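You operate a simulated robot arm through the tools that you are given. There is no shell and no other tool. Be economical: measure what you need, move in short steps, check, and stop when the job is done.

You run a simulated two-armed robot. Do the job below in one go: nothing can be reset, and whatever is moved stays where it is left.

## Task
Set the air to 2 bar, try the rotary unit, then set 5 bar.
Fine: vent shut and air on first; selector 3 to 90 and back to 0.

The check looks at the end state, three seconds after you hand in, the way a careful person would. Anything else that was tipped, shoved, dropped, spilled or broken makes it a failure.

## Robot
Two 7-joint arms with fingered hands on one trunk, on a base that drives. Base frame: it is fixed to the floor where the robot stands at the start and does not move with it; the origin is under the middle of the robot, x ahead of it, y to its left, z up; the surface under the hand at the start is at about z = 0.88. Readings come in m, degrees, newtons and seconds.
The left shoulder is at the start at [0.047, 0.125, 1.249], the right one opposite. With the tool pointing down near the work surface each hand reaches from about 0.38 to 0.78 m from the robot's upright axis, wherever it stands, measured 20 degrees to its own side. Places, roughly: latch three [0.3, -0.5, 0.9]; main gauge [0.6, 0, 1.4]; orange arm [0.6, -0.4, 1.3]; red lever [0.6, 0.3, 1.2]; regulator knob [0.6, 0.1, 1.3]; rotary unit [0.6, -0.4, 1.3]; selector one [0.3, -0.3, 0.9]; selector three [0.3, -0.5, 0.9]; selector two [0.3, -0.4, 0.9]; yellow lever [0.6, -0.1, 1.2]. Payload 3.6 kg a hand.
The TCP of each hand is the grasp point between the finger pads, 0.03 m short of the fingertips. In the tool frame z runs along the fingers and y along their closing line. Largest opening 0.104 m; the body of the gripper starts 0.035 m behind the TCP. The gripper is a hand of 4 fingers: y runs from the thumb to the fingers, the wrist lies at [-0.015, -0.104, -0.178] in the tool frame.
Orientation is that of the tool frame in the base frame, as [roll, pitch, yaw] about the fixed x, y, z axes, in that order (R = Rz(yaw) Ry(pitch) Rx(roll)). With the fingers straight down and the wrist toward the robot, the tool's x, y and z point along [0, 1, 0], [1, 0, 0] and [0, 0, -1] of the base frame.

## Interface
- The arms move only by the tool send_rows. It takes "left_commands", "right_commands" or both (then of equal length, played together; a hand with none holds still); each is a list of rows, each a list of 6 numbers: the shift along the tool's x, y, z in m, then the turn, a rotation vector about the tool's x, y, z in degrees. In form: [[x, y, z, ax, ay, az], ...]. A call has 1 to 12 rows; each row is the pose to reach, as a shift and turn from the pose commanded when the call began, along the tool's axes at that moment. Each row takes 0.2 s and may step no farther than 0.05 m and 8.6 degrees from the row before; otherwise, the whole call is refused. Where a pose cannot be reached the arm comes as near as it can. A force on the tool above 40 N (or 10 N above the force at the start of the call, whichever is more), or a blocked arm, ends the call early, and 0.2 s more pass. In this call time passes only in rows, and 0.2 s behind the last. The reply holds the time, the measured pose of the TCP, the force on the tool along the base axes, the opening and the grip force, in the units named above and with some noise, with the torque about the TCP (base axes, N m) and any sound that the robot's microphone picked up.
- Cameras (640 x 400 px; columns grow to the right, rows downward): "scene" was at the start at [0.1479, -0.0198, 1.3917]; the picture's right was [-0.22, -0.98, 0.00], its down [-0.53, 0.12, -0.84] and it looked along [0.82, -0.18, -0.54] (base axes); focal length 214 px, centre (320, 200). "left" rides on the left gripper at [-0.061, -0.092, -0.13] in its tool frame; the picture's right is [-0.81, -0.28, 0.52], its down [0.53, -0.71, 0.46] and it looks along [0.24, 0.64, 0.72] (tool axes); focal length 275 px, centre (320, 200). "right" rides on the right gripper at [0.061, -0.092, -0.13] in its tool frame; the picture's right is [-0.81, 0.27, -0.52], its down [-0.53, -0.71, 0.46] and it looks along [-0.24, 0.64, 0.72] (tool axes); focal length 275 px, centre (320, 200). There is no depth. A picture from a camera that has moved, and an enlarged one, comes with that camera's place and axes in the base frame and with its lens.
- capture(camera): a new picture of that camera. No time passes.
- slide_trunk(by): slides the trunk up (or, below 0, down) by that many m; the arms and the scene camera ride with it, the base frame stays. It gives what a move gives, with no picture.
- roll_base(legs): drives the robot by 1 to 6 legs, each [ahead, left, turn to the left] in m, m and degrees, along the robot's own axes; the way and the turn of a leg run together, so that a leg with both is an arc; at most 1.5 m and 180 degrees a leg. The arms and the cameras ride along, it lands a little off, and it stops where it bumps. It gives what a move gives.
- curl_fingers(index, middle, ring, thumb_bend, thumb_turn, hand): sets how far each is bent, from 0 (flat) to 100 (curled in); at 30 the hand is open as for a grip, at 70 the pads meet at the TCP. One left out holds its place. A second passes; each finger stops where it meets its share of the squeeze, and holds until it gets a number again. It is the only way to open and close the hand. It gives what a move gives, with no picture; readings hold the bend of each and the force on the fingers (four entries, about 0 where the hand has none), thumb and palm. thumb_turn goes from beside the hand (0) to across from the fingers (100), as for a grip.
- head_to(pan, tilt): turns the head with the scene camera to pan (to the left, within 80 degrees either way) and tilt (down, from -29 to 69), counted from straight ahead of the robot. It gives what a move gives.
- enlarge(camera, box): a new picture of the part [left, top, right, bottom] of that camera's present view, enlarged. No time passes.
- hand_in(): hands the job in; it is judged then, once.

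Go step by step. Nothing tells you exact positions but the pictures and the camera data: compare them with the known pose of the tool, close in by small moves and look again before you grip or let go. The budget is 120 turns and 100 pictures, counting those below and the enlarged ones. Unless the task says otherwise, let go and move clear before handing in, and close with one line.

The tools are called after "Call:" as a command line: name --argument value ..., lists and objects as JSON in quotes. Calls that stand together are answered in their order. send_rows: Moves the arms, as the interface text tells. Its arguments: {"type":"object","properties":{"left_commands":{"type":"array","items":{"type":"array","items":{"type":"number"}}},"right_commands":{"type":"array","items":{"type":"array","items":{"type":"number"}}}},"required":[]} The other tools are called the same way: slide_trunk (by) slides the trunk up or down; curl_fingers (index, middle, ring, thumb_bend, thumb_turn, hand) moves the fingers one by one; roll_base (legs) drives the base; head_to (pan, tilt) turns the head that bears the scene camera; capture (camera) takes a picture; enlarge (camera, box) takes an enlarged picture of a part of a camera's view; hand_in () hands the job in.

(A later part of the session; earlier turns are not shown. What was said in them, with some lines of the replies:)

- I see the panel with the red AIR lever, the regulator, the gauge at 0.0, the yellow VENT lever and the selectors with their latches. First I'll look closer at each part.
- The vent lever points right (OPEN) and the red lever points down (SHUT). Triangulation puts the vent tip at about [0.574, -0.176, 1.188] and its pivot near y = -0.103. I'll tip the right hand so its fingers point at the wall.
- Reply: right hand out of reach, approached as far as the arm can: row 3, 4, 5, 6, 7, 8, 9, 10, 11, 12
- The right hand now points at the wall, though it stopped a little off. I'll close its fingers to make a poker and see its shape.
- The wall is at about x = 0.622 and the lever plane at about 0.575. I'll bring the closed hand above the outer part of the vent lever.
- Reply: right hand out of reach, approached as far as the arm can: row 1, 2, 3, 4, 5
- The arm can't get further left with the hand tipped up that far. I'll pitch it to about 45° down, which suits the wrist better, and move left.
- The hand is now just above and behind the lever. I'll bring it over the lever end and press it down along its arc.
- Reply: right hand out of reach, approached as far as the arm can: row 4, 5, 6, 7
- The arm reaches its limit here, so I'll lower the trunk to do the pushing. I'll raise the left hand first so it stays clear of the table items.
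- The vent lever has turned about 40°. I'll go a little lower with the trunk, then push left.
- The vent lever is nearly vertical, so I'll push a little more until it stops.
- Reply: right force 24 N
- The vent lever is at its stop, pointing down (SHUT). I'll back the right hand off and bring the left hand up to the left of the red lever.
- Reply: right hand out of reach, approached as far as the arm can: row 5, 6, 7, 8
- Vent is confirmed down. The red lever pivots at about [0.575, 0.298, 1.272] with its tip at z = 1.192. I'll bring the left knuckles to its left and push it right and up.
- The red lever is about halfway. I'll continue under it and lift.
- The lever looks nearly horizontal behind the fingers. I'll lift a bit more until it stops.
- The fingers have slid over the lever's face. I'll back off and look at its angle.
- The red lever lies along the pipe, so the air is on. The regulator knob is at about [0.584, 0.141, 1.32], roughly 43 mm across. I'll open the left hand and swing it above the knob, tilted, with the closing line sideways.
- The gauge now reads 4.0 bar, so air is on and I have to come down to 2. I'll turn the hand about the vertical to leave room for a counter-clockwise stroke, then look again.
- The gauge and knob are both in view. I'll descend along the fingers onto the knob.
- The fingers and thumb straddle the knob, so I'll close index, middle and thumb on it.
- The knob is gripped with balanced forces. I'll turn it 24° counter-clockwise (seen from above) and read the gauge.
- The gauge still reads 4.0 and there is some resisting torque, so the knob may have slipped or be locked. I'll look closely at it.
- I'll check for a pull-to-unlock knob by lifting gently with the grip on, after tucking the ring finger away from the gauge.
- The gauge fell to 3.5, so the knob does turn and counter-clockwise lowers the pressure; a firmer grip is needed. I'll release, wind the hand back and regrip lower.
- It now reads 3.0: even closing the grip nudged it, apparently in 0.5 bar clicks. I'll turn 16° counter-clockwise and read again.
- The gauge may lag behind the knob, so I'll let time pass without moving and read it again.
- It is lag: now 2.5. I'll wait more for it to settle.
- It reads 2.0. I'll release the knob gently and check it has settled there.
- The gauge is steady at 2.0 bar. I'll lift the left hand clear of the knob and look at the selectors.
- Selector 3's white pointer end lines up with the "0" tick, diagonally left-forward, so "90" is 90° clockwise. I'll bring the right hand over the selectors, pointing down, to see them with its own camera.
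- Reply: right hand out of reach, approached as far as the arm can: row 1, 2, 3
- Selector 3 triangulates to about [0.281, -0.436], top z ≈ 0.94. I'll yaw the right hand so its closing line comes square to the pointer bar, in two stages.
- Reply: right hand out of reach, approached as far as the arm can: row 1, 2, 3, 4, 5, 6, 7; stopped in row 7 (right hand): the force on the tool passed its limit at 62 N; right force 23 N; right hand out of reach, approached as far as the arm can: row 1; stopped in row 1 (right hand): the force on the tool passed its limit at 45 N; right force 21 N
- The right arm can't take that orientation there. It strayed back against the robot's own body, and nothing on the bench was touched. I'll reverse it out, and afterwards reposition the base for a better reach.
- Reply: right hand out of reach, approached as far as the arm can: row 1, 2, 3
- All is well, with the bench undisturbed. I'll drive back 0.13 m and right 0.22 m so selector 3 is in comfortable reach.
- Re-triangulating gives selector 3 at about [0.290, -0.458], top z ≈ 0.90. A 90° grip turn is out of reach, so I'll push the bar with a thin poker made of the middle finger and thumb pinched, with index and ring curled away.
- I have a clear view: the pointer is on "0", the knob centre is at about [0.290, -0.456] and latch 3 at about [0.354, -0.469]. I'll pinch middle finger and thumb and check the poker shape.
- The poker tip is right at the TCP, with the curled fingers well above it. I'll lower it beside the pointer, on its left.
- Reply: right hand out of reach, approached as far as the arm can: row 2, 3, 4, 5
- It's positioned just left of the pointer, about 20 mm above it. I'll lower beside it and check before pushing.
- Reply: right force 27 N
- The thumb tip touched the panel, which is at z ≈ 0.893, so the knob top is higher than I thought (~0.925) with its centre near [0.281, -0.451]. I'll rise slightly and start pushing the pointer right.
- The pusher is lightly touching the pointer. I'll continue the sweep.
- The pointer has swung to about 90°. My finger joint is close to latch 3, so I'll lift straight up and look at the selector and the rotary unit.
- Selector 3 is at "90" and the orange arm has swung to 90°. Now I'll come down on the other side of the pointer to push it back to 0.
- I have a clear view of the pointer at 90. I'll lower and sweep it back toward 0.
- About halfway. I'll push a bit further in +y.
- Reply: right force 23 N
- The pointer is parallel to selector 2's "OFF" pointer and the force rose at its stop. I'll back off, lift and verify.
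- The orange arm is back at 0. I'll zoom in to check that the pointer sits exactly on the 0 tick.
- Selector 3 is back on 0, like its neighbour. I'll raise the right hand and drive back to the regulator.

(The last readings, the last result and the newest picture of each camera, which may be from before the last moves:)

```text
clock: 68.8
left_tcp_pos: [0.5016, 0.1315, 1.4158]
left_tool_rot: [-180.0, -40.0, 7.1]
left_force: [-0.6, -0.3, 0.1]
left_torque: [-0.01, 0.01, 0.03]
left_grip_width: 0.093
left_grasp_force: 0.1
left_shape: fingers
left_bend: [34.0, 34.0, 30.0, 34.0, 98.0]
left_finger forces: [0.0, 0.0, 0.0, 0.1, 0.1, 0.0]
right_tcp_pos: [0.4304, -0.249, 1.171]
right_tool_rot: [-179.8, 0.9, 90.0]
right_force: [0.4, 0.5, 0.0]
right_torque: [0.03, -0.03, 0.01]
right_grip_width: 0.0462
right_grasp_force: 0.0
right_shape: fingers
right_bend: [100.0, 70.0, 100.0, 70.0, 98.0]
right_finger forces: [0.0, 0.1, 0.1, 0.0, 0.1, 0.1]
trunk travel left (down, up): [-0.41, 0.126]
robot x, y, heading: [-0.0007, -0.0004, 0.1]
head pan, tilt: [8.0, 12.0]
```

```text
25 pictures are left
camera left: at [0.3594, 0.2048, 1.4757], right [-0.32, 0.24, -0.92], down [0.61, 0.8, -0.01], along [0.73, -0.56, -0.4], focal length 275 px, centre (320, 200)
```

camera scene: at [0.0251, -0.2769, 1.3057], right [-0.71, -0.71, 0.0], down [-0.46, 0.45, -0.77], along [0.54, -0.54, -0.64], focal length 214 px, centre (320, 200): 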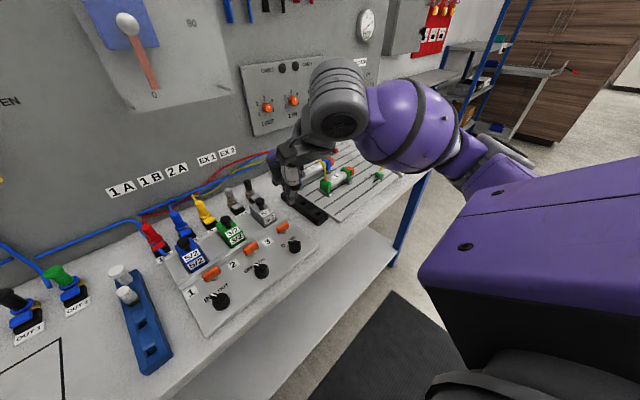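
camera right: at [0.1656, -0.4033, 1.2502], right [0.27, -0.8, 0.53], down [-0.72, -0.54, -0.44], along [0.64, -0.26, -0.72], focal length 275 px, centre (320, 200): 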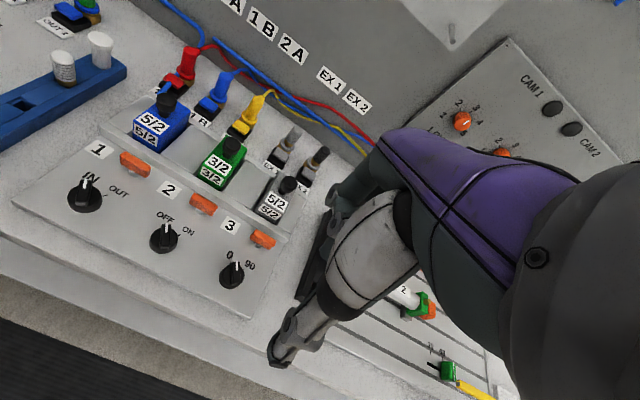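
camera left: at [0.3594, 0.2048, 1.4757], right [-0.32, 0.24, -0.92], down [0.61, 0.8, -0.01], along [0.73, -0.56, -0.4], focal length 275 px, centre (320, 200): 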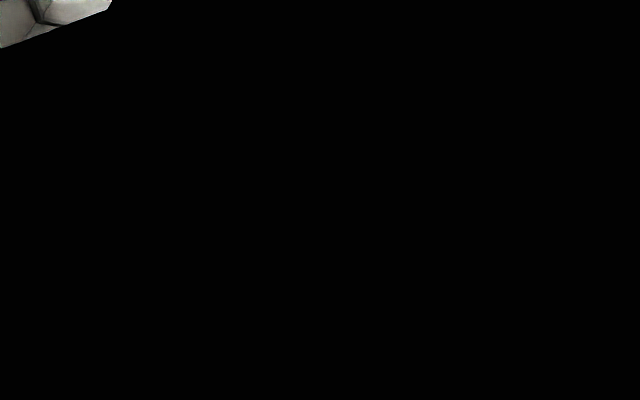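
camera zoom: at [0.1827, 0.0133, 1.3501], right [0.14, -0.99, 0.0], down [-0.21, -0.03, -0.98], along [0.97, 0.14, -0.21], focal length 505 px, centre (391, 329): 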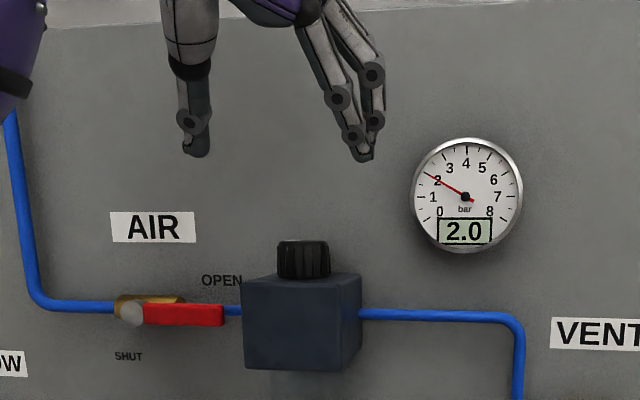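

The gauge still shows 2.0 and the base is back in place. I'll set the left hand at the counter-clockwise end of its range and descend on the knob again.

Call:
curl_fingers --hand "left" --ring 45

Call:
send_rows --left_commands '[[0.0022, 0.009, 0.003, 4.29, 0, -5.1], [0.0045, 0.018, 0.006, 8.57, 0, -10.2], [0.0068, 0.0264, 0.0085, 12.86, 0, -15.3]]'

Call:
send_rows --left_commands '[[0, 0, 0.035, 0, 0, 0], [0, 0, 0.07, 0, 0, 0], [0, 0, 0.098, 0, 0, 0]]'

Call:
enlarge --camera "scene" --box '[230, 110, 390, 210]'

```text
clock: 69.8
left_tcp_pos: [0.5001, 0.1316, 1.4166]
left_tool_rot: [-179.9, -40.0, 7.1]
left_force: [0.3, 0.3, 0.6]
left_torque: [0.02, 0.02, -0.04]
left_grip_width: 0.093
left_grasp_force: 0.1
left_shape: fingers
left_bend: [34.0, 34.0, 45.0, 34.0, 98.0]
left_finger forces: [0.0, 0.0, 0.0, 0.0, 0.0, 0.0]
right_tcp_pos: [0.4312, -0.2485, 1.1701]
right_tool_rot: [-179.8, 1.0, 90.1]
right_force: [-0.3, -0.6, -0.2]
right_torque: [-0.02, 0.02, 0.01]
right_grip_width: 0.0462
right_grasp_force: 0.1
right_shape: fingers
right_bend: [100.0, 70.0, 100.0, 70.0, 98.0]
right_finger forces: [0.0, 0.1, 0.0, 0.1, 0.1, 0.0]
trunk travel left (down, up): [-0.41, 0.126]
robot x, y, heading: [-0.0054, 0.0011, 0.2]
head pan, tilt: [8.0, 12.0]
```

```text
clock: 70.5
left_tcp_pos: [0.5154, 0.1055, 1.414]
left_tool_rot: [180.0, -40.0, 27.4]
left_force: [0.2, 0.0, -0.4]
left_torque: [0.03, -0.03, 0.05]
left_grip_width: 0.0927
left_grasp_force: 0.1
left_shape: fingers
left_bend: [34.0, 34.0, 45.0, 34.0, 98.0]
left_finger forces: [0.1, 0.0, 0.0, 0.1, 0.1, 0.0]
right_tcp_pos: [0.4314, -0.2476, 1.1702]
right_tool_rot: [-179.8, 0.9, 90.1]
right_force: [-0.5, 0.0, 0.9]
right_torque: [0.02, 0.02, -0.04]
right_grip_width: 0.0462
right_grasp_force: 0.1
right_shape: fingers
right_bend: [100.0, 70.0, 100.0, 70.0, 98.0]
right_finger forces: [0.0, 0.0, 0.1, 0.0, 0.0, 0.0]
trunk travel left (down, up): [-0.41, 0.126]
robot x, y, heading: [-0.0046, 0.0011, 0.4]
head pan, tilt: [8.0, 12.0]
```

```text
clock: 71.3
left_tcp_pos: [0.5727, 0.1386, 1.3392]
left_tool_rot: [179.8, -40.0, 27.3]
left_force: [1.2, -0.7, 0.8]
left_torque: [-0.02, 0.0, 0.01]
left_grip_width: 0.0931
left_grasp_force: 0.0
left_shape: fingers
left_bend: [34.0, 34.0, 45.0, 34.0, 98.0]
left_finger forces: [0.0, 0.0, 0.0, 0.0, 0.1, 0.1]
right_tcp_pos: [0.4302, -0.2479, 1.1703]
right_tool_rot: [-179.8, 1.1, 90.0]
right_force: [-0.1, 0.4, -0.1]
right_torque: [0.02, 0.02, -0.02]
right_grip_width: 0.0459
right_grasp_force: 0.1
right_shape: fingers
right_bend: [100.0, 70.0, 100.0, 70.0, 98.0]
right_finger forces: [0.1, 0.0, 0.0, 0.0, 0.1, 0.0]
trunk travel left (down, up): [-0.41, 0.126]
robot x, y, heading: [0.0003, -0.0013, 0.2]
head pan, tilt: [8.0, 12.0]
```

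```text
4.00 times, centred on (310, 160) of scene
camera zoom: at [0.1832, 0.0137, 1.3501], right [0.14, -0.99, 0.0], down [-0.21, -0.03, -0.98], along [0.97, 0.14, -0.21], focal length 858 px, centre (360, 360)
```

zoom: 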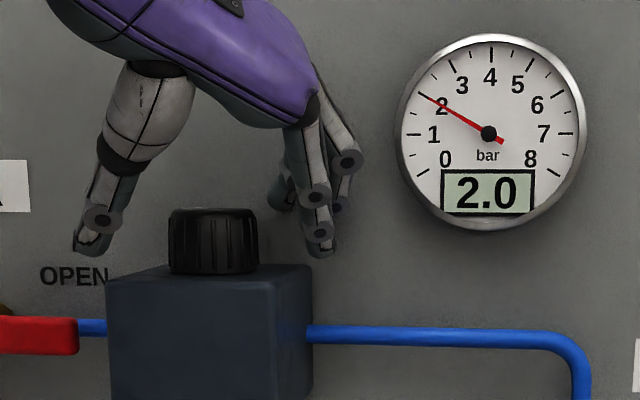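

The straddle looks good. I'll close the grip and turn 48° clockwise to raise the pressure.

Call:
curl_fingers --hand "left" --index 80 --middle 80 --thumb_bend 78

Call:
send_rows --left_commands '[[0, -0.0012, 0, -5.14, 0, 6.13], [0.0002, -0.0023, 0.0002, -10.29, 0, 12.26], [0.0005, -0.0035, 0.0005, -15.43, 0, 18.38], [0.001, -0.0045, 0.0008, -20.58, 0, 24.51], [0.0015, -0.0055, 0.0013, -25.72, 0, 30.64], [0.0021, -0.0063, 0.0018, -30.86, 0, 36.77]]'

Call:
enlarge --camera "scene" --box '[230, 110, 390, 210]'

```text
clock: 72.3
left_tcp_pos: [0.5716, 0.1358, 1.3393]
left_tool_rot: [-180.0, -40.0, 27.2]
left_force: [6.1, -5.1, 3.4]
left_torque: [-0.04, -0.14, -0.11]
left_grip_width: 0.0346
left_grasp_force: 15.2
left_shape: fingers
left_bend: [57.0, 60.0, 45.0, 59.0, 97.0]
left_finger forces: [9.5, 9.3, 0.0, 0.0, 11.4, 0.0]
right_tcp_pos: [0.4316, -0.2487, 1.17]
right_tool_rot: [-179.8, 0.9, 90.1]
right_force: [-0.3, -0.1, -0.2]
right_torque: [-0.04, -0.01, 0.0]
right_grip_width: 0.0458
right_grasp_force: 0.1
right_shape: fingers
right_bend: [100.0, 70.0, 100.0, 70.0, 98.0]
right_finger forces: [0.0, 0.1, 0.0, 0.0, 0.0, 0.0]
trunk travel left (down, up): [-0.41, 0.126]
robot x, y, heading: [-0.0018, 0.0012, 0.3]
head pan, tilt: [8.0, 12.0]
```

```text
clock: 73.8
left_tcp_pos: [0.5695, 0.1437, 1.3399]
left_tool_rot: [-179.9, -40.2, -20.9]
left_force: [-1.1, 4.9, 3.6]
left_torque: [0.31, -0.04, 0.13]
left_grip_width: 0.0345
left_grasp_force: 13.7
left_shape: fingers
left_bend: [60.0, 62.0, 45.0, 58.0, 97.0]
left_finger forces: [5.8, 5.2, 0.0, 0.0, 16.0, 0.1]
right_tcp_pos: [0.4304, -0.2476, 1.1724]
right_tool_rot: [-179.9, 1.0, 90.2]
right_force: [-1.1, -0.4, 0.6]
right_torque: [0.0, 0.0, 0.0]
right_grip_width: 0.0462
right_grasp_force: 0.0
right_shape: fingers
right_bend: [100.0, 70.0, 100.0, 70.0, 98.0]
right_finger forces: [0.0, 0.1, 0.1, 0.1, 0.0, 0.0]
trunk travel left (down, up): [-0.41, 0.126]
robot x, y, heading: [-0.0024, -0.003, -0.0]
head pan, tilt: [8.0, 12.0]
```

```text
4.00 times, centred on (310, 160) of scene
camera zoom: at [0.182, 0.0146, 1.3503], right [0.14, -0.99, 0.0], down [-0.21, -0.03, -0.98], along [0.97, 0.14, -0.21], focal length 858 px, centre (360, 360)
```

zoom: 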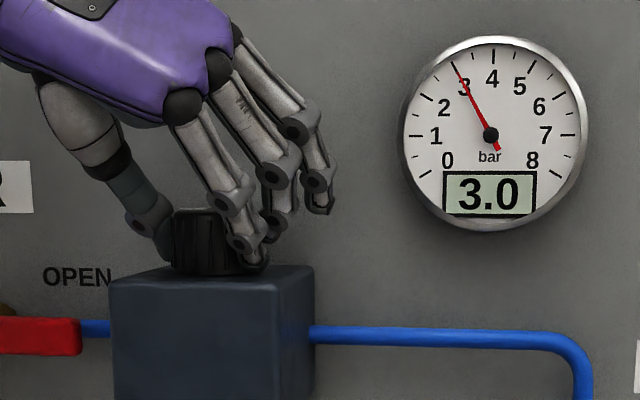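

The pressure is rising. I'll release and rewind the hand while the gauge settles.

Call:
curl_fingers --hand "left" --index 34 --middle 34 --thumb_bend 34

Call:
send_rows --left_commands '[[0.0001, 0.0016, 0.0001, 5.14, 0, -6.13], [0.0004, 0.0032, 0.0003, 10.29, 0, -12.26], [0.0008, 0.0048, 0.0006, 15.43, 0, -18.38], [0.0014, 0.0062, 0.0012, 20.58, 0, -24.51], [0.002, 0.0075, 0.0017, 25.72, 0, -30.64], [0.0027, 0.0084, 0.0023, 29.6, 0, -35.2]]'

Call:
enlarge --camera "scene" --box '[230, 110, 390, 210]'

```text
clock: 74.8
left_tcp_pos: [0.5698, 0.1427, 1.3384]
left_tool_rot: [179.9, -40.1, -20.7]
left_force: [0.6, -0.2, 0.8]
left_torque: [-0.02, 0.03, 0.03]
left_grip_width: 0.0931
left_grasp_force: 0.0
left_shape: fingers
left_bend: [34.0, 34.0, 45.0, 34.0, 97.0]
left_finger forces: [0.0, 0.1, 0.0, 0.0, 0.0, 0.1]
right_tcp_pos: [0.4315, -0.2478, 1.1708]
right_tool_rot: [-179.7, 1.0, 90.1]
right_force: [-0.4, -0.1, -0.8]
right_torque: [0.0, -0.05, -0.02]
right_grip_width: 0.0464
right_grasp_force: 0.3
right_shape: fingers
right_bend: [100.0, 70.0, 100.0, 70.0, 98.0]
right_finger forces: [0.0, 0.0, 0.0, 0.1, 0.0, 0.0]
trunk travel left (down, up): [-0.41, 0.126]
robot x, y, heading: [-0.0027, 0.0006, 0.5]
head pan, tilt: [8.0, 12.0]
```

```text
clock: 76.2
left_tcp_pos: [0.572, 0.1325, 1.3386]
left_tool_rot: [-179.9, -40.1, 25.2]
left_force: [0.3, -0.9, 0.3]
left_torque: [0.0, 0.0, -0.01]
left_grip_width: 0.0927
left_grasp_force: 0.1
left_shape: fingers
left_bend: [34.0, 34.0, 45.0, 34.0, 97.0]
left_finger forces: [0.0, 0.0, 0.0, 0.0, 0.1, 0.0]
right_tcp_pos: [0.4314, -0.2481, 1.1703]
right_tool_rot: [-179.8, 1.1, 90.1]
right_force: [0.3, -0.3, -0.1]
right_torque: [0.01, 0.02, 0.0]
right_grip_width: 0.0462
right_grasp_force: 0.1
right_shape: fingers
right_bend: [100.0, 70.0, 100.0, 70.0, 98.0]
right_finger forces: [0.0, 0.0, 0.0, 0.0, 0.0, 0.0]
trunk travel left (down, up): [-0.41, 0.126]
robot x, y, heading: [-0.0032, 0.0024, 0.3]
head pan, tilt: [8.0, 12.0]
```

```text
4.00 times, centred on (310, 160) of scene
camera zoom: at [0.1827, 0.0132, 1.3502], right [0.14, -0.99, 0.0], down [-0.21, -0.03, -0.98], along [0.97, 0.14, -0.21], focal length 858 px, centre (360, 360)
```

zoom: 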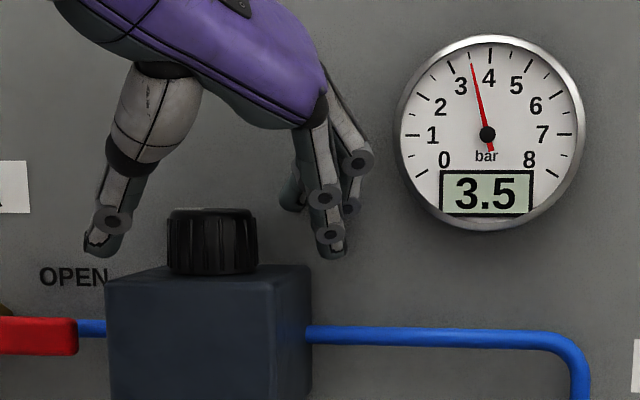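

It reads 3.5 after 48°, roughly 32° per bar. I'll regrip and check it is settled before the second stroke.

Call:
curl_fingers --hand "left" --index 80 --middle 80 --thumb_bend 78

Call:
head_to --pan 8 --tilt 15

Call:
head_to --pan 8 --tilt 12

Call:
enlarge --camera "scene" --box '[230, 110, 390, 210]'

```text
clock: 77.2
left_tcp_pos: [0.5714, 0.1331, 1.3387]
left_tool_rot: [180.0, -40.1, 25.1]
left_force: [3.0, -0.9, 3.1]
left_torque: [0.05, -0.05, -0.03]
left_grip_width: 0.0334
left_grasp_force: 15.3
left_shape: fingers
left_bend: [60.0, 62.0, 45.0, 58.0, 97.0]
left_finger forces: [7.9, 8.6, 0.0, 0.1, 13.9, 0.0]
right_tcp_pos: [0.4322, -0.2487, 1.1722]
right_tool_rot: [-179.9, 0.9, 90.0]
right_force: [0.0, -0.3, 0.0]
right_torque: [0.03, 0.0, -0.01]
right_grip_width: 0.0463
right_grasp_force: 0.0
right_shape: fingers
right_bend: [100.0, 70.0, 100.0, 70.0, 98.0]
right_finger forces: [0.0, 0.0, 0.0, 0.0, 0.0, 0.0]
trunk travel left (down, up): [-0.41, 0.126]
robot x, y, heading: [0.0012, -0.0032, 0.3]
head pan, tilt: [8.0, 12.0]
```

```text
clock: 77.8
left_tcp_pos: [0.5719, 0.1325, 1.3381]
left_tool_rot: [-179.9, -40.0, 25.2]
left_force: [2.8, -1.6, 4.0]
left_torque: [0.1, -0.05, -0.08]
left_grip_width: 0.0335
left_grasp_force: 15.6
left_shape: fingers
left_bend: [60.0, 62.0, 45.0, 58.0, 97.0]
left_finger forces: [8.1, 8.9, 0.1, 0.0, 13.8, 0.0]
right_tcp_pos: [0.4312, -0.2488, 1.1699]
right_tool_rot: [-179.8, 1.0, 90.2]
right_force: [0.3, -0.9, 0.0]
right_torque: [0.02, 0.0, -0.02]
right_grip_width: 0.0461
right_grasp_force: 0.0
right_shape: fingers
right_bend: [100.0, 70.0, 100.0, 70.0, 98.0]
right_finger forces: [0.0, 0.0, 0.1, 0.0, 0.1, 0.1]
trunk travel left (down, up): [-0.41, 0.126]
robot x, y, heading: [-0.0007, 0.001, 0.1]
head pan, tilt: [8.0, 15.0]
```

```text
clock: 78.4
left_tcp_pos: [0.5712, 0.1323, 1.3387]
left_tool_rot: [-180.0, -40.0, 25.3]
left_force: [3.1, -1.0, 3.5]
left_torque: [0.09, -0.06, -0.1]
left_grip_width: 0.0334
left_grasp_force: 15.0
left_shape: fingers
left_bend: [60.0, 62.0, 45.0, 58.0, 97.0]
left_finger forces: [8.2, 8.9, 0.0, 0.1, 13.6, 0.1]
right_tcp_pos: [0.4309, -0.2486, 1.1702]
right_tool_rot: [-179.7, 1.0, 90.1]
right_force: [0.1, 0.0, -0.4]
right_torque: [0.0, 0.04, -0.01]
right_grip_width: 0.0463
right_grasp_force: 0.2
right_shape: fingers
right_bend: [100.0, 70.0, 100.0, 70.0, 98.0]
right_finger forces: [0.0, 0.1, 0.1, 0.1, 0.0, 0.0]
trunk travel left (down, up): [-0.41, 0.126]
robot x, y, heading: [0.0003, -0.0019, 0.3]
head pan, tilt: [8.0, 12.0]
```

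```text
4.00 times, centred on (310, 160) of scene
camera zoom: at [0.1831, 0.0129, 1.3501], right [0.14, -0.99, 0.0], down [-0.21, -0.03, -0.98], along [0.97, 0.14, -0.21], focal length 858 px, centre (360, 360)
```

zoom: 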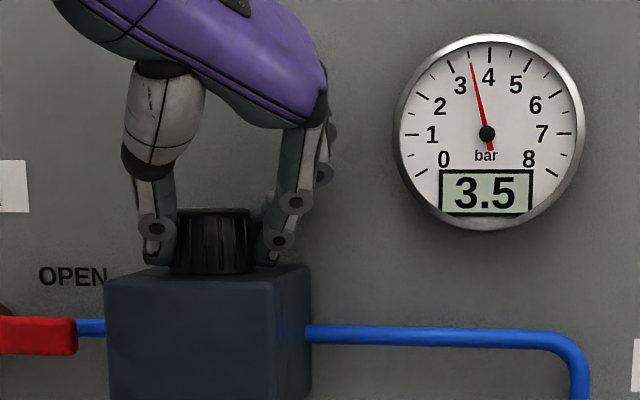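

It is steady at 3.5. A second 48° clockwise stroke should bring 5.0.

Call:
send_rows --left_commands '[[-0.0003, -0.0017, -0.0003, -5.14, 0, 6.13], [-0.0004, -0.0035, -0.0003, -10.29, 0, 12.26], [-0.0004, -0.0053, -0.0003, -15.43, 0, 18.38], [0, -0.007, 0, -20.58, 0, 24.51], [0.0003, -0.0087, 0.0003, -25.72, 0, 30.64], [0.001, -0.0103, 0.0008, -30.86, 0, 36.77]]'

Call:
head_to --pan 8 --tilt 15

Call:
head_to --pan 8 --tilt 12

Call:
head_to --pan 8 --tilt 15

Call:
head_to --pan 8 --tilt 12

Call:
enlarge --camera "scene" --box '[230, 110, 390, 210]'

```text
clock: 79.8
left_tcp_pos: [0.5667, 0.1448, 1.3395]
left_tool_rot: [-179.9, -40.0, -22.9]
left_force: [-0.1, 4.4, 1.8]
left_torque: [0.26, -0.02, 0.09]
left_grip_width: 0.0334
left_grasp_force: 14.9
left_shape: fingers
left_bend: [61.0, 63.0, 45.0, 57.0, 97.0]
left_finger forces: [6.5, 6.4, 0.1, 0.1, 17.1, 0.0]
right_tcp_pos: [0.4309, -0.2471, 1.1707]
right_tool_rot: [-179.7, 1.0, 90.1]
right_force: [-0.5, 0.7, -0.2]
right_torque: [0.02, 0.01, -0.01]
right_grip_width: 0.0461
right_grasp_force: 0.2
right_shape: fingers
right_bend: [100.0, 70.0, 100.0, 70.0, 98.0]
right_finger forces: [0.1, 0.0, 0.1, 0.0, 0.1, 0.1]
trunk travel left (down, up): [-0.41, 0.126]
robot x, y, heading: [-0.0025, -0.001, 0.3]
head pan, tilt: [8.0, 12.0]
```

```text
clock: 80.4
left_tcp_pos: [0.5677, 0.1446, 1.3393]
left_tool_rot: [-180.0, -40.0, -22.8]
left_force: [0.2, 4.4, 0.6]
left_torque: [0.31, 0.02, 0.04]
left_grip_width: 0.0336
left_grasp_force: 14.6
left_shape: fingers
left_bend: [61.0, 63.0, 45.0, 57.0, 97.0]
left_finger forces: [6.4, 6.0, 0.0, 0.0, 17.2, 0.0]
right_tcp_pos: [0.4313, -0.248, 1.1719]
right_tool_rot: [-179.9, 0.9, 90.0]
right_force: [-0.5, 0.0, -0.3]
right_torque: [-0.02, -0.03, -0.01]
right_grip_width: 0.0461
right_grasp_force: 0.1
right_shape: fingers
right_bend: [100.0, 70.0, 100.0, 70.0, 98.0]
right_finger forces: [0.0, 0.0, 0.0, 0.1, 0.1, 0.1]
trunk travel left (down, up): [-0.41, 0.126]
robot x, y, heading: [-0.0016, -0.0015, 0.4]
head pan, tilt: [8.0, 15.0]
```

```text
clock: 81.1
left_tcp_pos: [0.5676, 0.1456, 1.3397]
left_tool_rot: [180.0, -40.1, -22.7]
left_force: [0.0, 4.3, 0.1]
left_torque: [0.32, -0.02, 0.08]
left_grip_width: 0.0332
left_grasp_force: 15.2
left_shape: fingers
left_bend: [61.0, 63.0, 45.0, 57.0, 97.0]
left_finger forces: [6.4, 6.1, 0.1, 0.1, 17.0, 0.0]
right_tcp_pos: [0.4313, -0.248, 1.1699]
right_tool_rot: [-179.9, 1.0, 90.1]
right_force: [0.7, -0.2, 0.1]
right_torque: [0.01, 0.03, -0.01]
right_grip_width: 0.0462
right_grasp_force: 0.1
right_shape: fingers
right_bend: [100.0, 70.0, 100.0, 70.0, 98.0]
right_finger forces: [0.0, 0.0, 0.0, 0.0, 0.0, 0.1]
trunk travel left (down, up): [-0.41, 0.126]
robot x, y, heading: [-0.0074, 0.0003, 0.2]
head pan, tilt: [8.0, 12.0]
```

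```text
clock: 81.7
left_tcp_pos: [0.567, 0.1445, 1.3399]
left_tool_rot: [179.9, -40.0, -22.6]
left_force: [0.0, 5.8, -0.7]
left_torque: [0.29, -0.04, 0.06]
left_grip_width: 0.0335
left_grasp_force: 15.0
left_shape: fingers
left_bend: [61.0, 63.0, 45.0, 57.0, 97.0]
left_finger forces: [6.4, 6.2, 0.1, 0.0, 17.0, 0.0]
right_tcp_pos: [0.4304, -0.248, 1.1702]
right_tool_rot: [-179.9, 0.9, 90.1]
right_force: [0.8, 0.4, 0.1]
right_torque: [-0.01, -0.02, 0.01]
right_grip_width: 0.0463
right_grasp_force: 0.1
right_shape: fingers
right_bend: [100.0, 70.0, 100.0, 70.0, 98.0]
right_finger forces: [0.0, 0.0, 0.0, 0.0, 0.0, 0.0]
trunk travel left (down, up): [-0.41, 0.126]
robot x, y, heading: [0.0005, -0.0013, 0.4]
head pan, tilt: [8.0, 15.0]
```

```text
clock: 82.3
left_tcp_pos: [0.5661, 0.145, 1.3394]
left_tool_rot: [180.0, -40.0, -22.7]
left_force: [1.4, 4.2, -1.6]
left_torque: [0.28, -0.03, 0.09]
left_grip_width: 0.0334
left_grasp_force: 14.5
left_shape: fingers
left_bend: [61.0, 63.0, 45.0, 57.0, 97.0]
left_finger forces: [6.4, 6.1, 0.0, 0.0, 16.9, 0.0]
right_tcp_pos: [0.43, -0.2468, 1.17]
right_tool_rot: [-179.8, 1.0, 90.2]
right_force: [-0.4, -0.3, -0.1]
right_torque: [-0.01, 0.0, 0.0]
right_grip_width: 0.0464
right_grasp_force: 0.1
right_shape: fingers
right_bend: [100.0, 70.0, 100.0, 70.0, 98.0]
right_finger forces: [0.1, 0.0, 0.0, 0.0, 0.0, 0.0]
trunk travel left (down, up): [-0.41, 0.126]
robot x, y, heading: [-0.0023, 0.0006, 0.3]
head pan, tilt: [8.0, 12.0]
```

```text
4.00 times, centred on (310, 160) of scene
camera zoom: at [0.1827, 0.0142, 1.3501], right [0.14, -0.99, 0.0], down [-0.21, -0.03, -0.98], along [0.97, 0.14, -0.21], focal length 858 px, centre (360, 360)
```

zoom: 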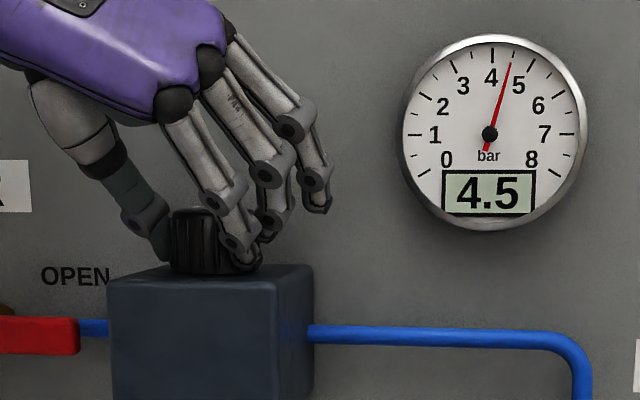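

It reads 4.5, and may need one more click. I'll release, rewind 24°, and see if it settles there.

Call:
curl_fingers --hand "left" --index 34 --middle 34 --thumb_bend 34

Call:
send_rows --left_commands '[[0.0005, 0.0019, 0.0003, 5.14, 0, -6.13], [0.001, 0.0038, 0.0007, 10.29, 0, -12.26], [0.0015, 0.0056, 0.001, 15.43, 0, -18.38]]'

Call:
enlarge --camera "scene" --box '[230, 110, 390, 210]'

```text
clock: 83.3
left_tcp_pos: [0.5667, 0.1451, 1.3412]
left_tool_rot: [179.8, -40.0, -22.7]
left_force: [-0.9, -0.2, -0.1]
left_torque: [0.0, -0.02, 0.01]
left_grip_width: 0.0927
left_grasp_force: 0.1
left_shape: fingers
left_bend: [34.0, 34.0, 45.0, 34.0, 97.0]
left_finger forces: [0.0, 0.0, 0.0, 0.1, 0.0, 0.1]
right_tcp_pos: [0.4316, -0.2484, 1.1712]
right_tool_rot: [-179.8, 1.0, 90.1]
right_force: [0.0, 0.2, -0.7]
right_torque: [0.02, 0.02, -0.01]
right_grip_width: 0.046
right_grasp_force: 0.2
right_shape: fingers
right_bend: [100.0, 70.0, 100.0, 70.0, 98.0]
right_finger forces: [0.0, 0.1, 0.1, 0.0, 0.1, 0.0]
trunk travel left (down, up): [-0.41, 0.126]
robot x, y, heading: [-0.0012, 0.0011, 0.3]
head pan, tilt: [8.0, 12.0]
```

```text
clock: 84.1
left_tcp_pos: [0.5674, 0.1378, 1.3387]
left_tool_rot: [-180.0, -39.9, 1.3]
left_force: [-0.1, 0.0, 0.7]
left_torque: [-0.01, 0.01, 0.01]
left_grip_width: 0.0929
left_grasp_force: 0.1
left_shape: fingers
left_bend: [34.0, 34.0, 45.0, 34.0, 97.0]
left_finger forces: [0.1, 0.0, 0.0, 0.0, 0.0, 0.1]
right_tcp_pos: [0.4308, -0.2484, 1.1706]
right_tool_rot: [-179.8, 1.0, 90.0]
right_force: [0.3, 0.1, -0.3]
right_torque: [0.01, 0.0, 0.05]
right_grip_width: 0.0461
right_grasp_force: 0.0
right_shape: fingers
right_bend: [100.0, 70.0, 100.0, 70.0, 98.0]
right_finger forces: [0.1, 0.0, 0.1, 0.0, 0.1, 0.0]
trunk travel left (down, up): [-0.41, 0.126]
robot x, y, heading: [-0.0023, -0.0008, 0.2]
head pan, tilt: [8.0, 12.0]
```

```text
4.00 times, centred on (310, 160) of scene
camera zoom: at [0.1826, 0.0132, 1.3502], right [0.14, -0.99, 0.0], down [-0.21, -0.03, -0.98], along [0.97, 0.14, -0.21], focal length 858 px, centre (360, 360)
```

zoom: 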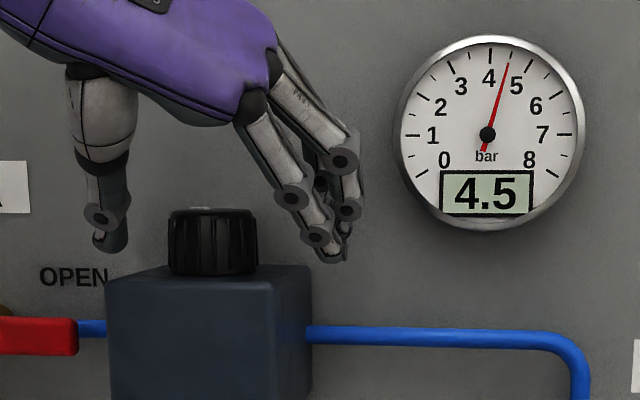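

It is settled at 4.5. I'll regrip and turn a further 18° clockwise.

Call:
curl_fingers --hand "left" --index 80 --middle 80 --thumb_bend 78

Call:
send_rows --left_commands '[[0, -0.0014, 0, -3.86, 0, 4.6], [0, -0.0028, 0, -7.7, 0, 9.2], [0, -0.0042, 0, -11.57, 0, 13.79]]'

Call:
head_to --pan 8 --tilt 15

Call:
head_to --pan 8 --tilt 12

Call:
head_to --pan 8 --tilt 15

Call:
head_to --pan 8 --tilt 12

Call:
enlarge --camera "scene" --box '[230, 110, 390, 210]'

```text
clock: 85.1
left_tcp_pos: [0.5668, 0.1379, 1.339]
left_tool_rot: [-180.0, -39.9, 1.2]
left_force: [2.2, 0.1, 1.1]
left_torque: [0.12, -0.07, -0.01]
left_grip_width: 0.0328
left_grasp_force: 15.6
left_shape: fingers
left_bend: [61.0, 62.0, 45.0, 57.0, 97.0]
left_finger forces: [7.5, 8.1, 0.1, 0.1, 16.1, 0.1]
right_tcp_pos: [0.432, -0.2481, 1.1697]
right_tool_rot: [-179.7, 1.0, 90.2]
right_force: [0.1, -0.2, 0.3]
right_torque: [0.01, -0.01, -0.04]
right_grip_width: 0.0463
right_grasp_force: 0.1
right_shape: fingers
right_bend: [100.0, 70.0, 100.0, 70.0, 98.0]
right_finger forces: [0.0, 0.0, 0.0, 0.0, 0.1, 0.0]
trunk travel left (down, up): [-0.41, 0.126]
robot x, y, heading: [-0.0015, 0.002, 0.1]
head pan, tilt: [8.0, 12.0]
```

```text
clock: 85.9
left_tcp_pos: [0.5659, 0.144, 1.3391]
left_tool_rot: [180.0, -40.0, -16.8]
left_force: [-1.0, 3.3, 1.0]
left_torque: [0.27, -0.03, 0.1]
left_grip_width: 0.033
left_grasp_force: 16.2
left_shape: fingers
left_bend: [61.0, 63.0, 45.0, 57.0, 97.0]
left_finger forces: [7.2, 7.1, 0.0, 0.0, 17.4, 0.0]
right_tcp_pos: [0.4309, -0.2473, 1.1716]
right_tool_rot: [-179.9, 1.0, 90.1]
right_force: [-0.3, 0.1, 0.3]
right_torque: [-0.01, 0.01, 0.05]
right_grip_width: 0.0462
right_grasp_force: 0.2
right_shape: fingers
right_bend: [100.0, 70.0, 100.0, 70.0, 98.0]
right_finger forces: [0.1, 0.0, 0.0, 0.1, 0.0, 0.1]
trunk travel left (down, up): [-0.41, 0.126]
robot x, y, heading: [0.0006, 0.0006, 0.0]
head pan, tilt: [8.0, 12.0]
```

```text
clock: 86.6
left_tcp_pos: [0.5666, 0.1442, 1.3402]
left_tool_rot: [-179.9, -40.1, -16.8]
left_force: [-1.5, 3.1, 1.1]
left_torque: [0.27, 0.0, 0.11]
left_grip_width: 0.033
left_grasp_force: 16.0
left_shape: fingers
left_bend: [61.0, 63.0, 45.0, 57.0, 97.0]
left_finger forces: [7.2, 6.9, 0.0, 0.0, 17.7, 0.0]
right_tcp_pos: [0.4312, -0.248, 1.1705]
right_tool_rot: [-179.9, 1.0, 90.1]
right_force: [0.6, 0.6, -0.1]
right_torque: [0.03, -0.01, 0.04]
right_grip_width: 0.046
right_grasp_force: 0.0
right_shape: fingers
right_bend: [100.0, 70.0, 100.0, 70.0, 98.0]
right_finger forces: [0.1, 0.1, 0.1, 0.0, 0.1, 0.0]
trunk travel left (down, up): [-0.41, 0.126]
robot x, y, heading: [0.0016, -0.0005, 0.2]
head pan, tilt: [8.0, 15.0]
```

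```text
clock: 87.2
left_tcp_pos: [0.5679, 0.1426, 1.339]
left_tool_rot: [179.9, -39.9, -16.7]
left_force: [-0.6, 3.4, 0.2]
left_torque: [0.24, -0.03, 0.08]
left_grip_width: 0.0331
left_grasp_force: 15.4
left_shape: fingers
left_bend: [61.0, 63.0, 45.0, 57.0, 97.0]
left_finger forces: [7.2, 6.9, 0.0, 0.0, 17.7, 0.0]
right_tcp_pos: [0.4301, -0.2471, 1.1717]
right_tool_rot: [-179.7, 1.1, 90.0]
right_force: [-0.9, -0.2, 0.0]
right_torque: [-0.01, 0.02, 0.01]
right_grip_width: 0.0463
right_grasp_force: 0.2
right_shape: fingers
right_bend: [100.0, 70.0, 100.0, 70.0, 98.0]
right_finger forces: [0.0, 0.0, 0.0, 0.0, 0.0, 0.0]
trunk travel left (down, up): [-0.41, 0.126]
robot x, y, heading: [0.001, 0.0002, 0.2]
head pan, tilt: [8.0, 12.0]
```

```text
clock: 87.8
left_tcp_pos: [0.5659, 0.1432, 1.339]
left_tool_rot: [180.0, -40.0, -16.7]
left_force: [-0.7, 3.3, 2.4]
left_torque: [0.29, -0.05, 0.04]
left_grip_width: 0.0329
left_grasp_force: 15.6
left_shape: fingers
left_bend: [61.0, 63.0, 45.0, 57.0, 97.0]
left_finger forces: [7.2, 6.8, 0.0, 0.0, 17.7, 0.0]
right_tcp_pos: [0.43, -0.2469, 1.1715]
right_tool_rot: [-179.8, 0.9, 90.1]
right_force: [-1.1, 0.3, -0.7]
right_torque: [0.0, 0.0, -0.01]
right_grip_width: 0.0463
right_grasp_force: 0.2
right_shape: fingers
right_bend: [100.0, 70.0, 100.0, 70.0, 98.0]
right_finger forces: [0.1, 0.0, 0.0, 0.0, 0.0, 0.0]
trunk travel left (down, up): [-0.41, 0.126]
robot x, y, heading: [-0.0041, 0.0014, 0.0]
head pan, tilt: [8.0, 15.0]
```

```text
clock: 88.5
left_tcp_pos: [0.5663, 0.1416, 1.3393]
left_tool_rot: [-180.0, -39.9, -16.8]
left_force: [-1.1, 3.3, 1.0]
left_torque: [0.29, -0.03, 0.08]
left_grip_width: 0.033
left_grasp_force: 15.9
left_shape: fingers
left_bend: [61.0, 63.0, 45.0, 57.0, 97.0]
left_finger forces: [7.2, 6.8, 0.0, 0.0, 17.6, 0.1]
right_tcp_pos: [0.4307, -0.2482, 1.1707]
right_tool_rot: [-179.8, 1.0, 90.2]
right_force: [0.1, 0.1, 0.8]
right_torque: [0.0, 0.01, 0.01]
right_grip_width: 0.046
right_grasp_force: 0.0
right_shape: fingers
right_bend: [100.0, 70.0, 100.0, 70.0, 98.0]
right_finger forces: [0.0, 0.0, 0.0, 0.1, 0.1, 0.0]
trunk travel left (down, up): [-0.41, 0.126]
robot x, y, heading: [-0.0007, -0.0013, 0.1]
head pan, tilt: [8.0, 12.0]
```

```text
4.00 times, centred on (310, 160) of scene
camera zoom: at [0.1824, 0.0139, 1.3502], right [0.14, -0.99, 0.0], down [-0.21, -0.03, -0.98], along [0.97, 0.14, -0.21], focal length 858 px, centre (360, 360)
```

zoom: 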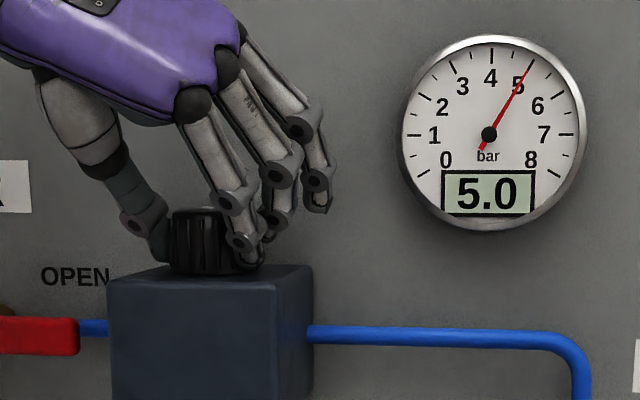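

The gauge reads 5.0 bar. I'll release, back clear along the fingers, and make the final check.

Call:
curl_fingers --hand "left" --index 34 --middle 34 --thumb_bend 34

Call:
send_rows --left_commands '[[0, 0, -0.035, 0, 0, 0], [0, 0, -0.07, 0, 0, 0], [0, 0, -0.105, 0, 0, 0]]'

Call:
head_to --pan -8 --tilt 25

Call:
capture --camera "scene"

Call:
enlarge --camera "scene" --box '[150, 60, 390, 220]'

```text
clock: 89.5
left_tcp_pos: [0.568, 0.1427, 1.3398]
left_tool_rot: [180.0, -40.0, -16.8]
left_force: [0.2, 0.6, 0.4]
left_torque: [0.0, -0.02, -0.04]
left_grip_width: 0.0928
left_grasp_force: 0.0
left_shape: fingers
left_bend: [34.0, 34.0, 45.0, 34.0, 97.0]
left_finger forces: [0.0, 0.0, 0.0, 0.0, 0.0, 0.0]
right_tcp_pos: [0.4307, -0.2479, 1.1716]
right_tool_rot: [-179.8, 1.0, 90.1]
right_force: [0.4, -0.7, -0.5]
right_torque: [-0.01, -0.06, -0.03]
right_grip_width: 0.046
right_grasp_force: 0.0
right_shape: fingers
right_bend: [100.0, 70.0, 100.0, 70.0, 98.0]
right_finger forces: [0.0, 0.0, 0.1, 0.0, 0.0, 0.0]
trunk travel left (down, up): [-0.41, 0.126]
robot x, y, heading: [-0.0028, -0.0032, 0.0]
head pan, tilt: [8.0, 12.0]
```

```text
clock: 90.2
left_tcp_pos: [0.4999, 0.1601, 1.4195]
left_tool_rot: [-179.9, -40.0, -16.8]
left_force: [1.4, -0.5, -0.1]
left_torque: [0.0, -0.03, 0.01]
left_grip_width: 0.0929
left_grasp_force: 0.0
left_shape: fingers
left_bend: [34.0, 34.0, 45.0, 34.0, 97.0]
left_finger forces: [0.1, 0.0, 0.0, 0.0, 0.0, 0.0]
right_tcp_pos: [0.4296, -0.2486, 1.1691]
right_tool_rot: [-179.9, 1.0, 90.2]
right_force: [-0.1, 0.6, -0.5]
right_torque: [0.02, -0.03, 0.03]
right_grip_width: 0.0462
right_grasp_force: 0.1
right_shape: fingers
right_bend: [100.0, 70.0, 100.0, 70.0, 98.0]
right_finger forces: [0.0, 0.0, 0.0, 0.1, 0.0, 0.0]
trunk travel left (down, up): [-0.41, 0.126]
robot x, y, heading: [-0.0004, 0.0036, 0.3]
head pan, tilt: [8.0, 12.0]
```

```text
clock: 91.0
left_tcp_pos: [0.5017, 0.1614, 1.4186]
left_tool_rot: [179.9, -40.0, -16.8]
left_force: [0.6, 0.7, 0.3]
left_torque: [0.0, 0.06, 0.0]
left_grip_width: 0.0928
left_grasp_force: 0.0
left_shape: fingers
left_bend: [34.0, 34.0, 45.0, 34.0, 97.0]
left_finger forces: [0.0, 0.0, 0.0, 0.1, 0.1, 0.0]
right_tcp_pos: [0.4303, -0.2471, 1.17]
right_tool_rot: [-179.8, 1.0, 90.1]
right_force: [0.3, 0.6, -0.1]
right_torque: [0.04, 0.03, -0.02]
right_grip_width: 0.0459
right_grasp_force: 0.0
right_shape: fingers
right_bend: [100.0, 70.0, 100.0, 70.0, 98.0]
right_finger forces: [0.0, 0.0, 0.0, 0.0, 0.1, 0.1]
trunk travel left (down, up): [-0.41, 0.126]
robot x, y, heading: [-0.0024, 0.0017, 0.3]
head pan, tilt: [-8.0, 25.0]
```

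```text
17 pictures are left
camera scene: at [0.1817, -0.0123, 1.3291], right [-0.14, -0.99, 0.0], down [-0.42, 0.06, -0.91], along [0.9, -0.12, -0.42], focal length 214 px, centre (320, 200)
```

scene: 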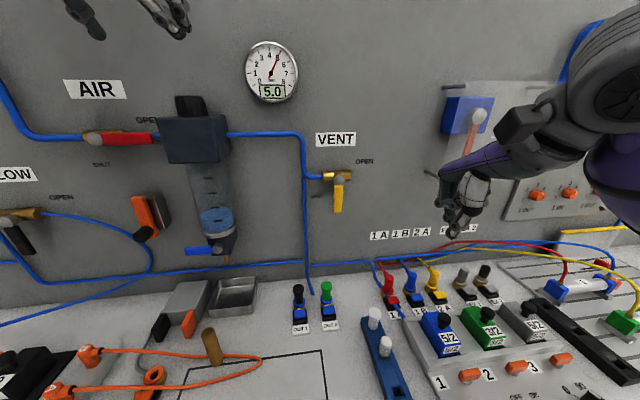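

```text
2.50 times, centred on (270, 140) of scene
camera zoom: at [0.1817, -0.0123, 1.3291], right [-0.14, -0.99, 0.0], down [-0.42, 0.06, -0.91], along [0.9, -0.12, -0.42], focal length 536 px, centre (445, 350)
```

zoom: 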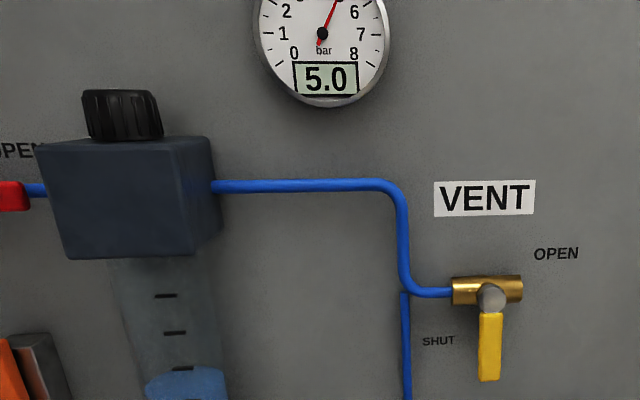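

The gauge holds at 5.0 bar with the vent shut, the air on, selector 3 and the orange arm back at 0, both hands clear and nothing else disturbed. I'm handing in.

Call:
hand_in

```text
The job is handed in.
```

The vent was shut and the air turned on first. I set 2 bar, turned selector 3 to 90 and back to 0 (the rotary arm followed both ways), then set 5 bar, which the gauge held at hand-in.
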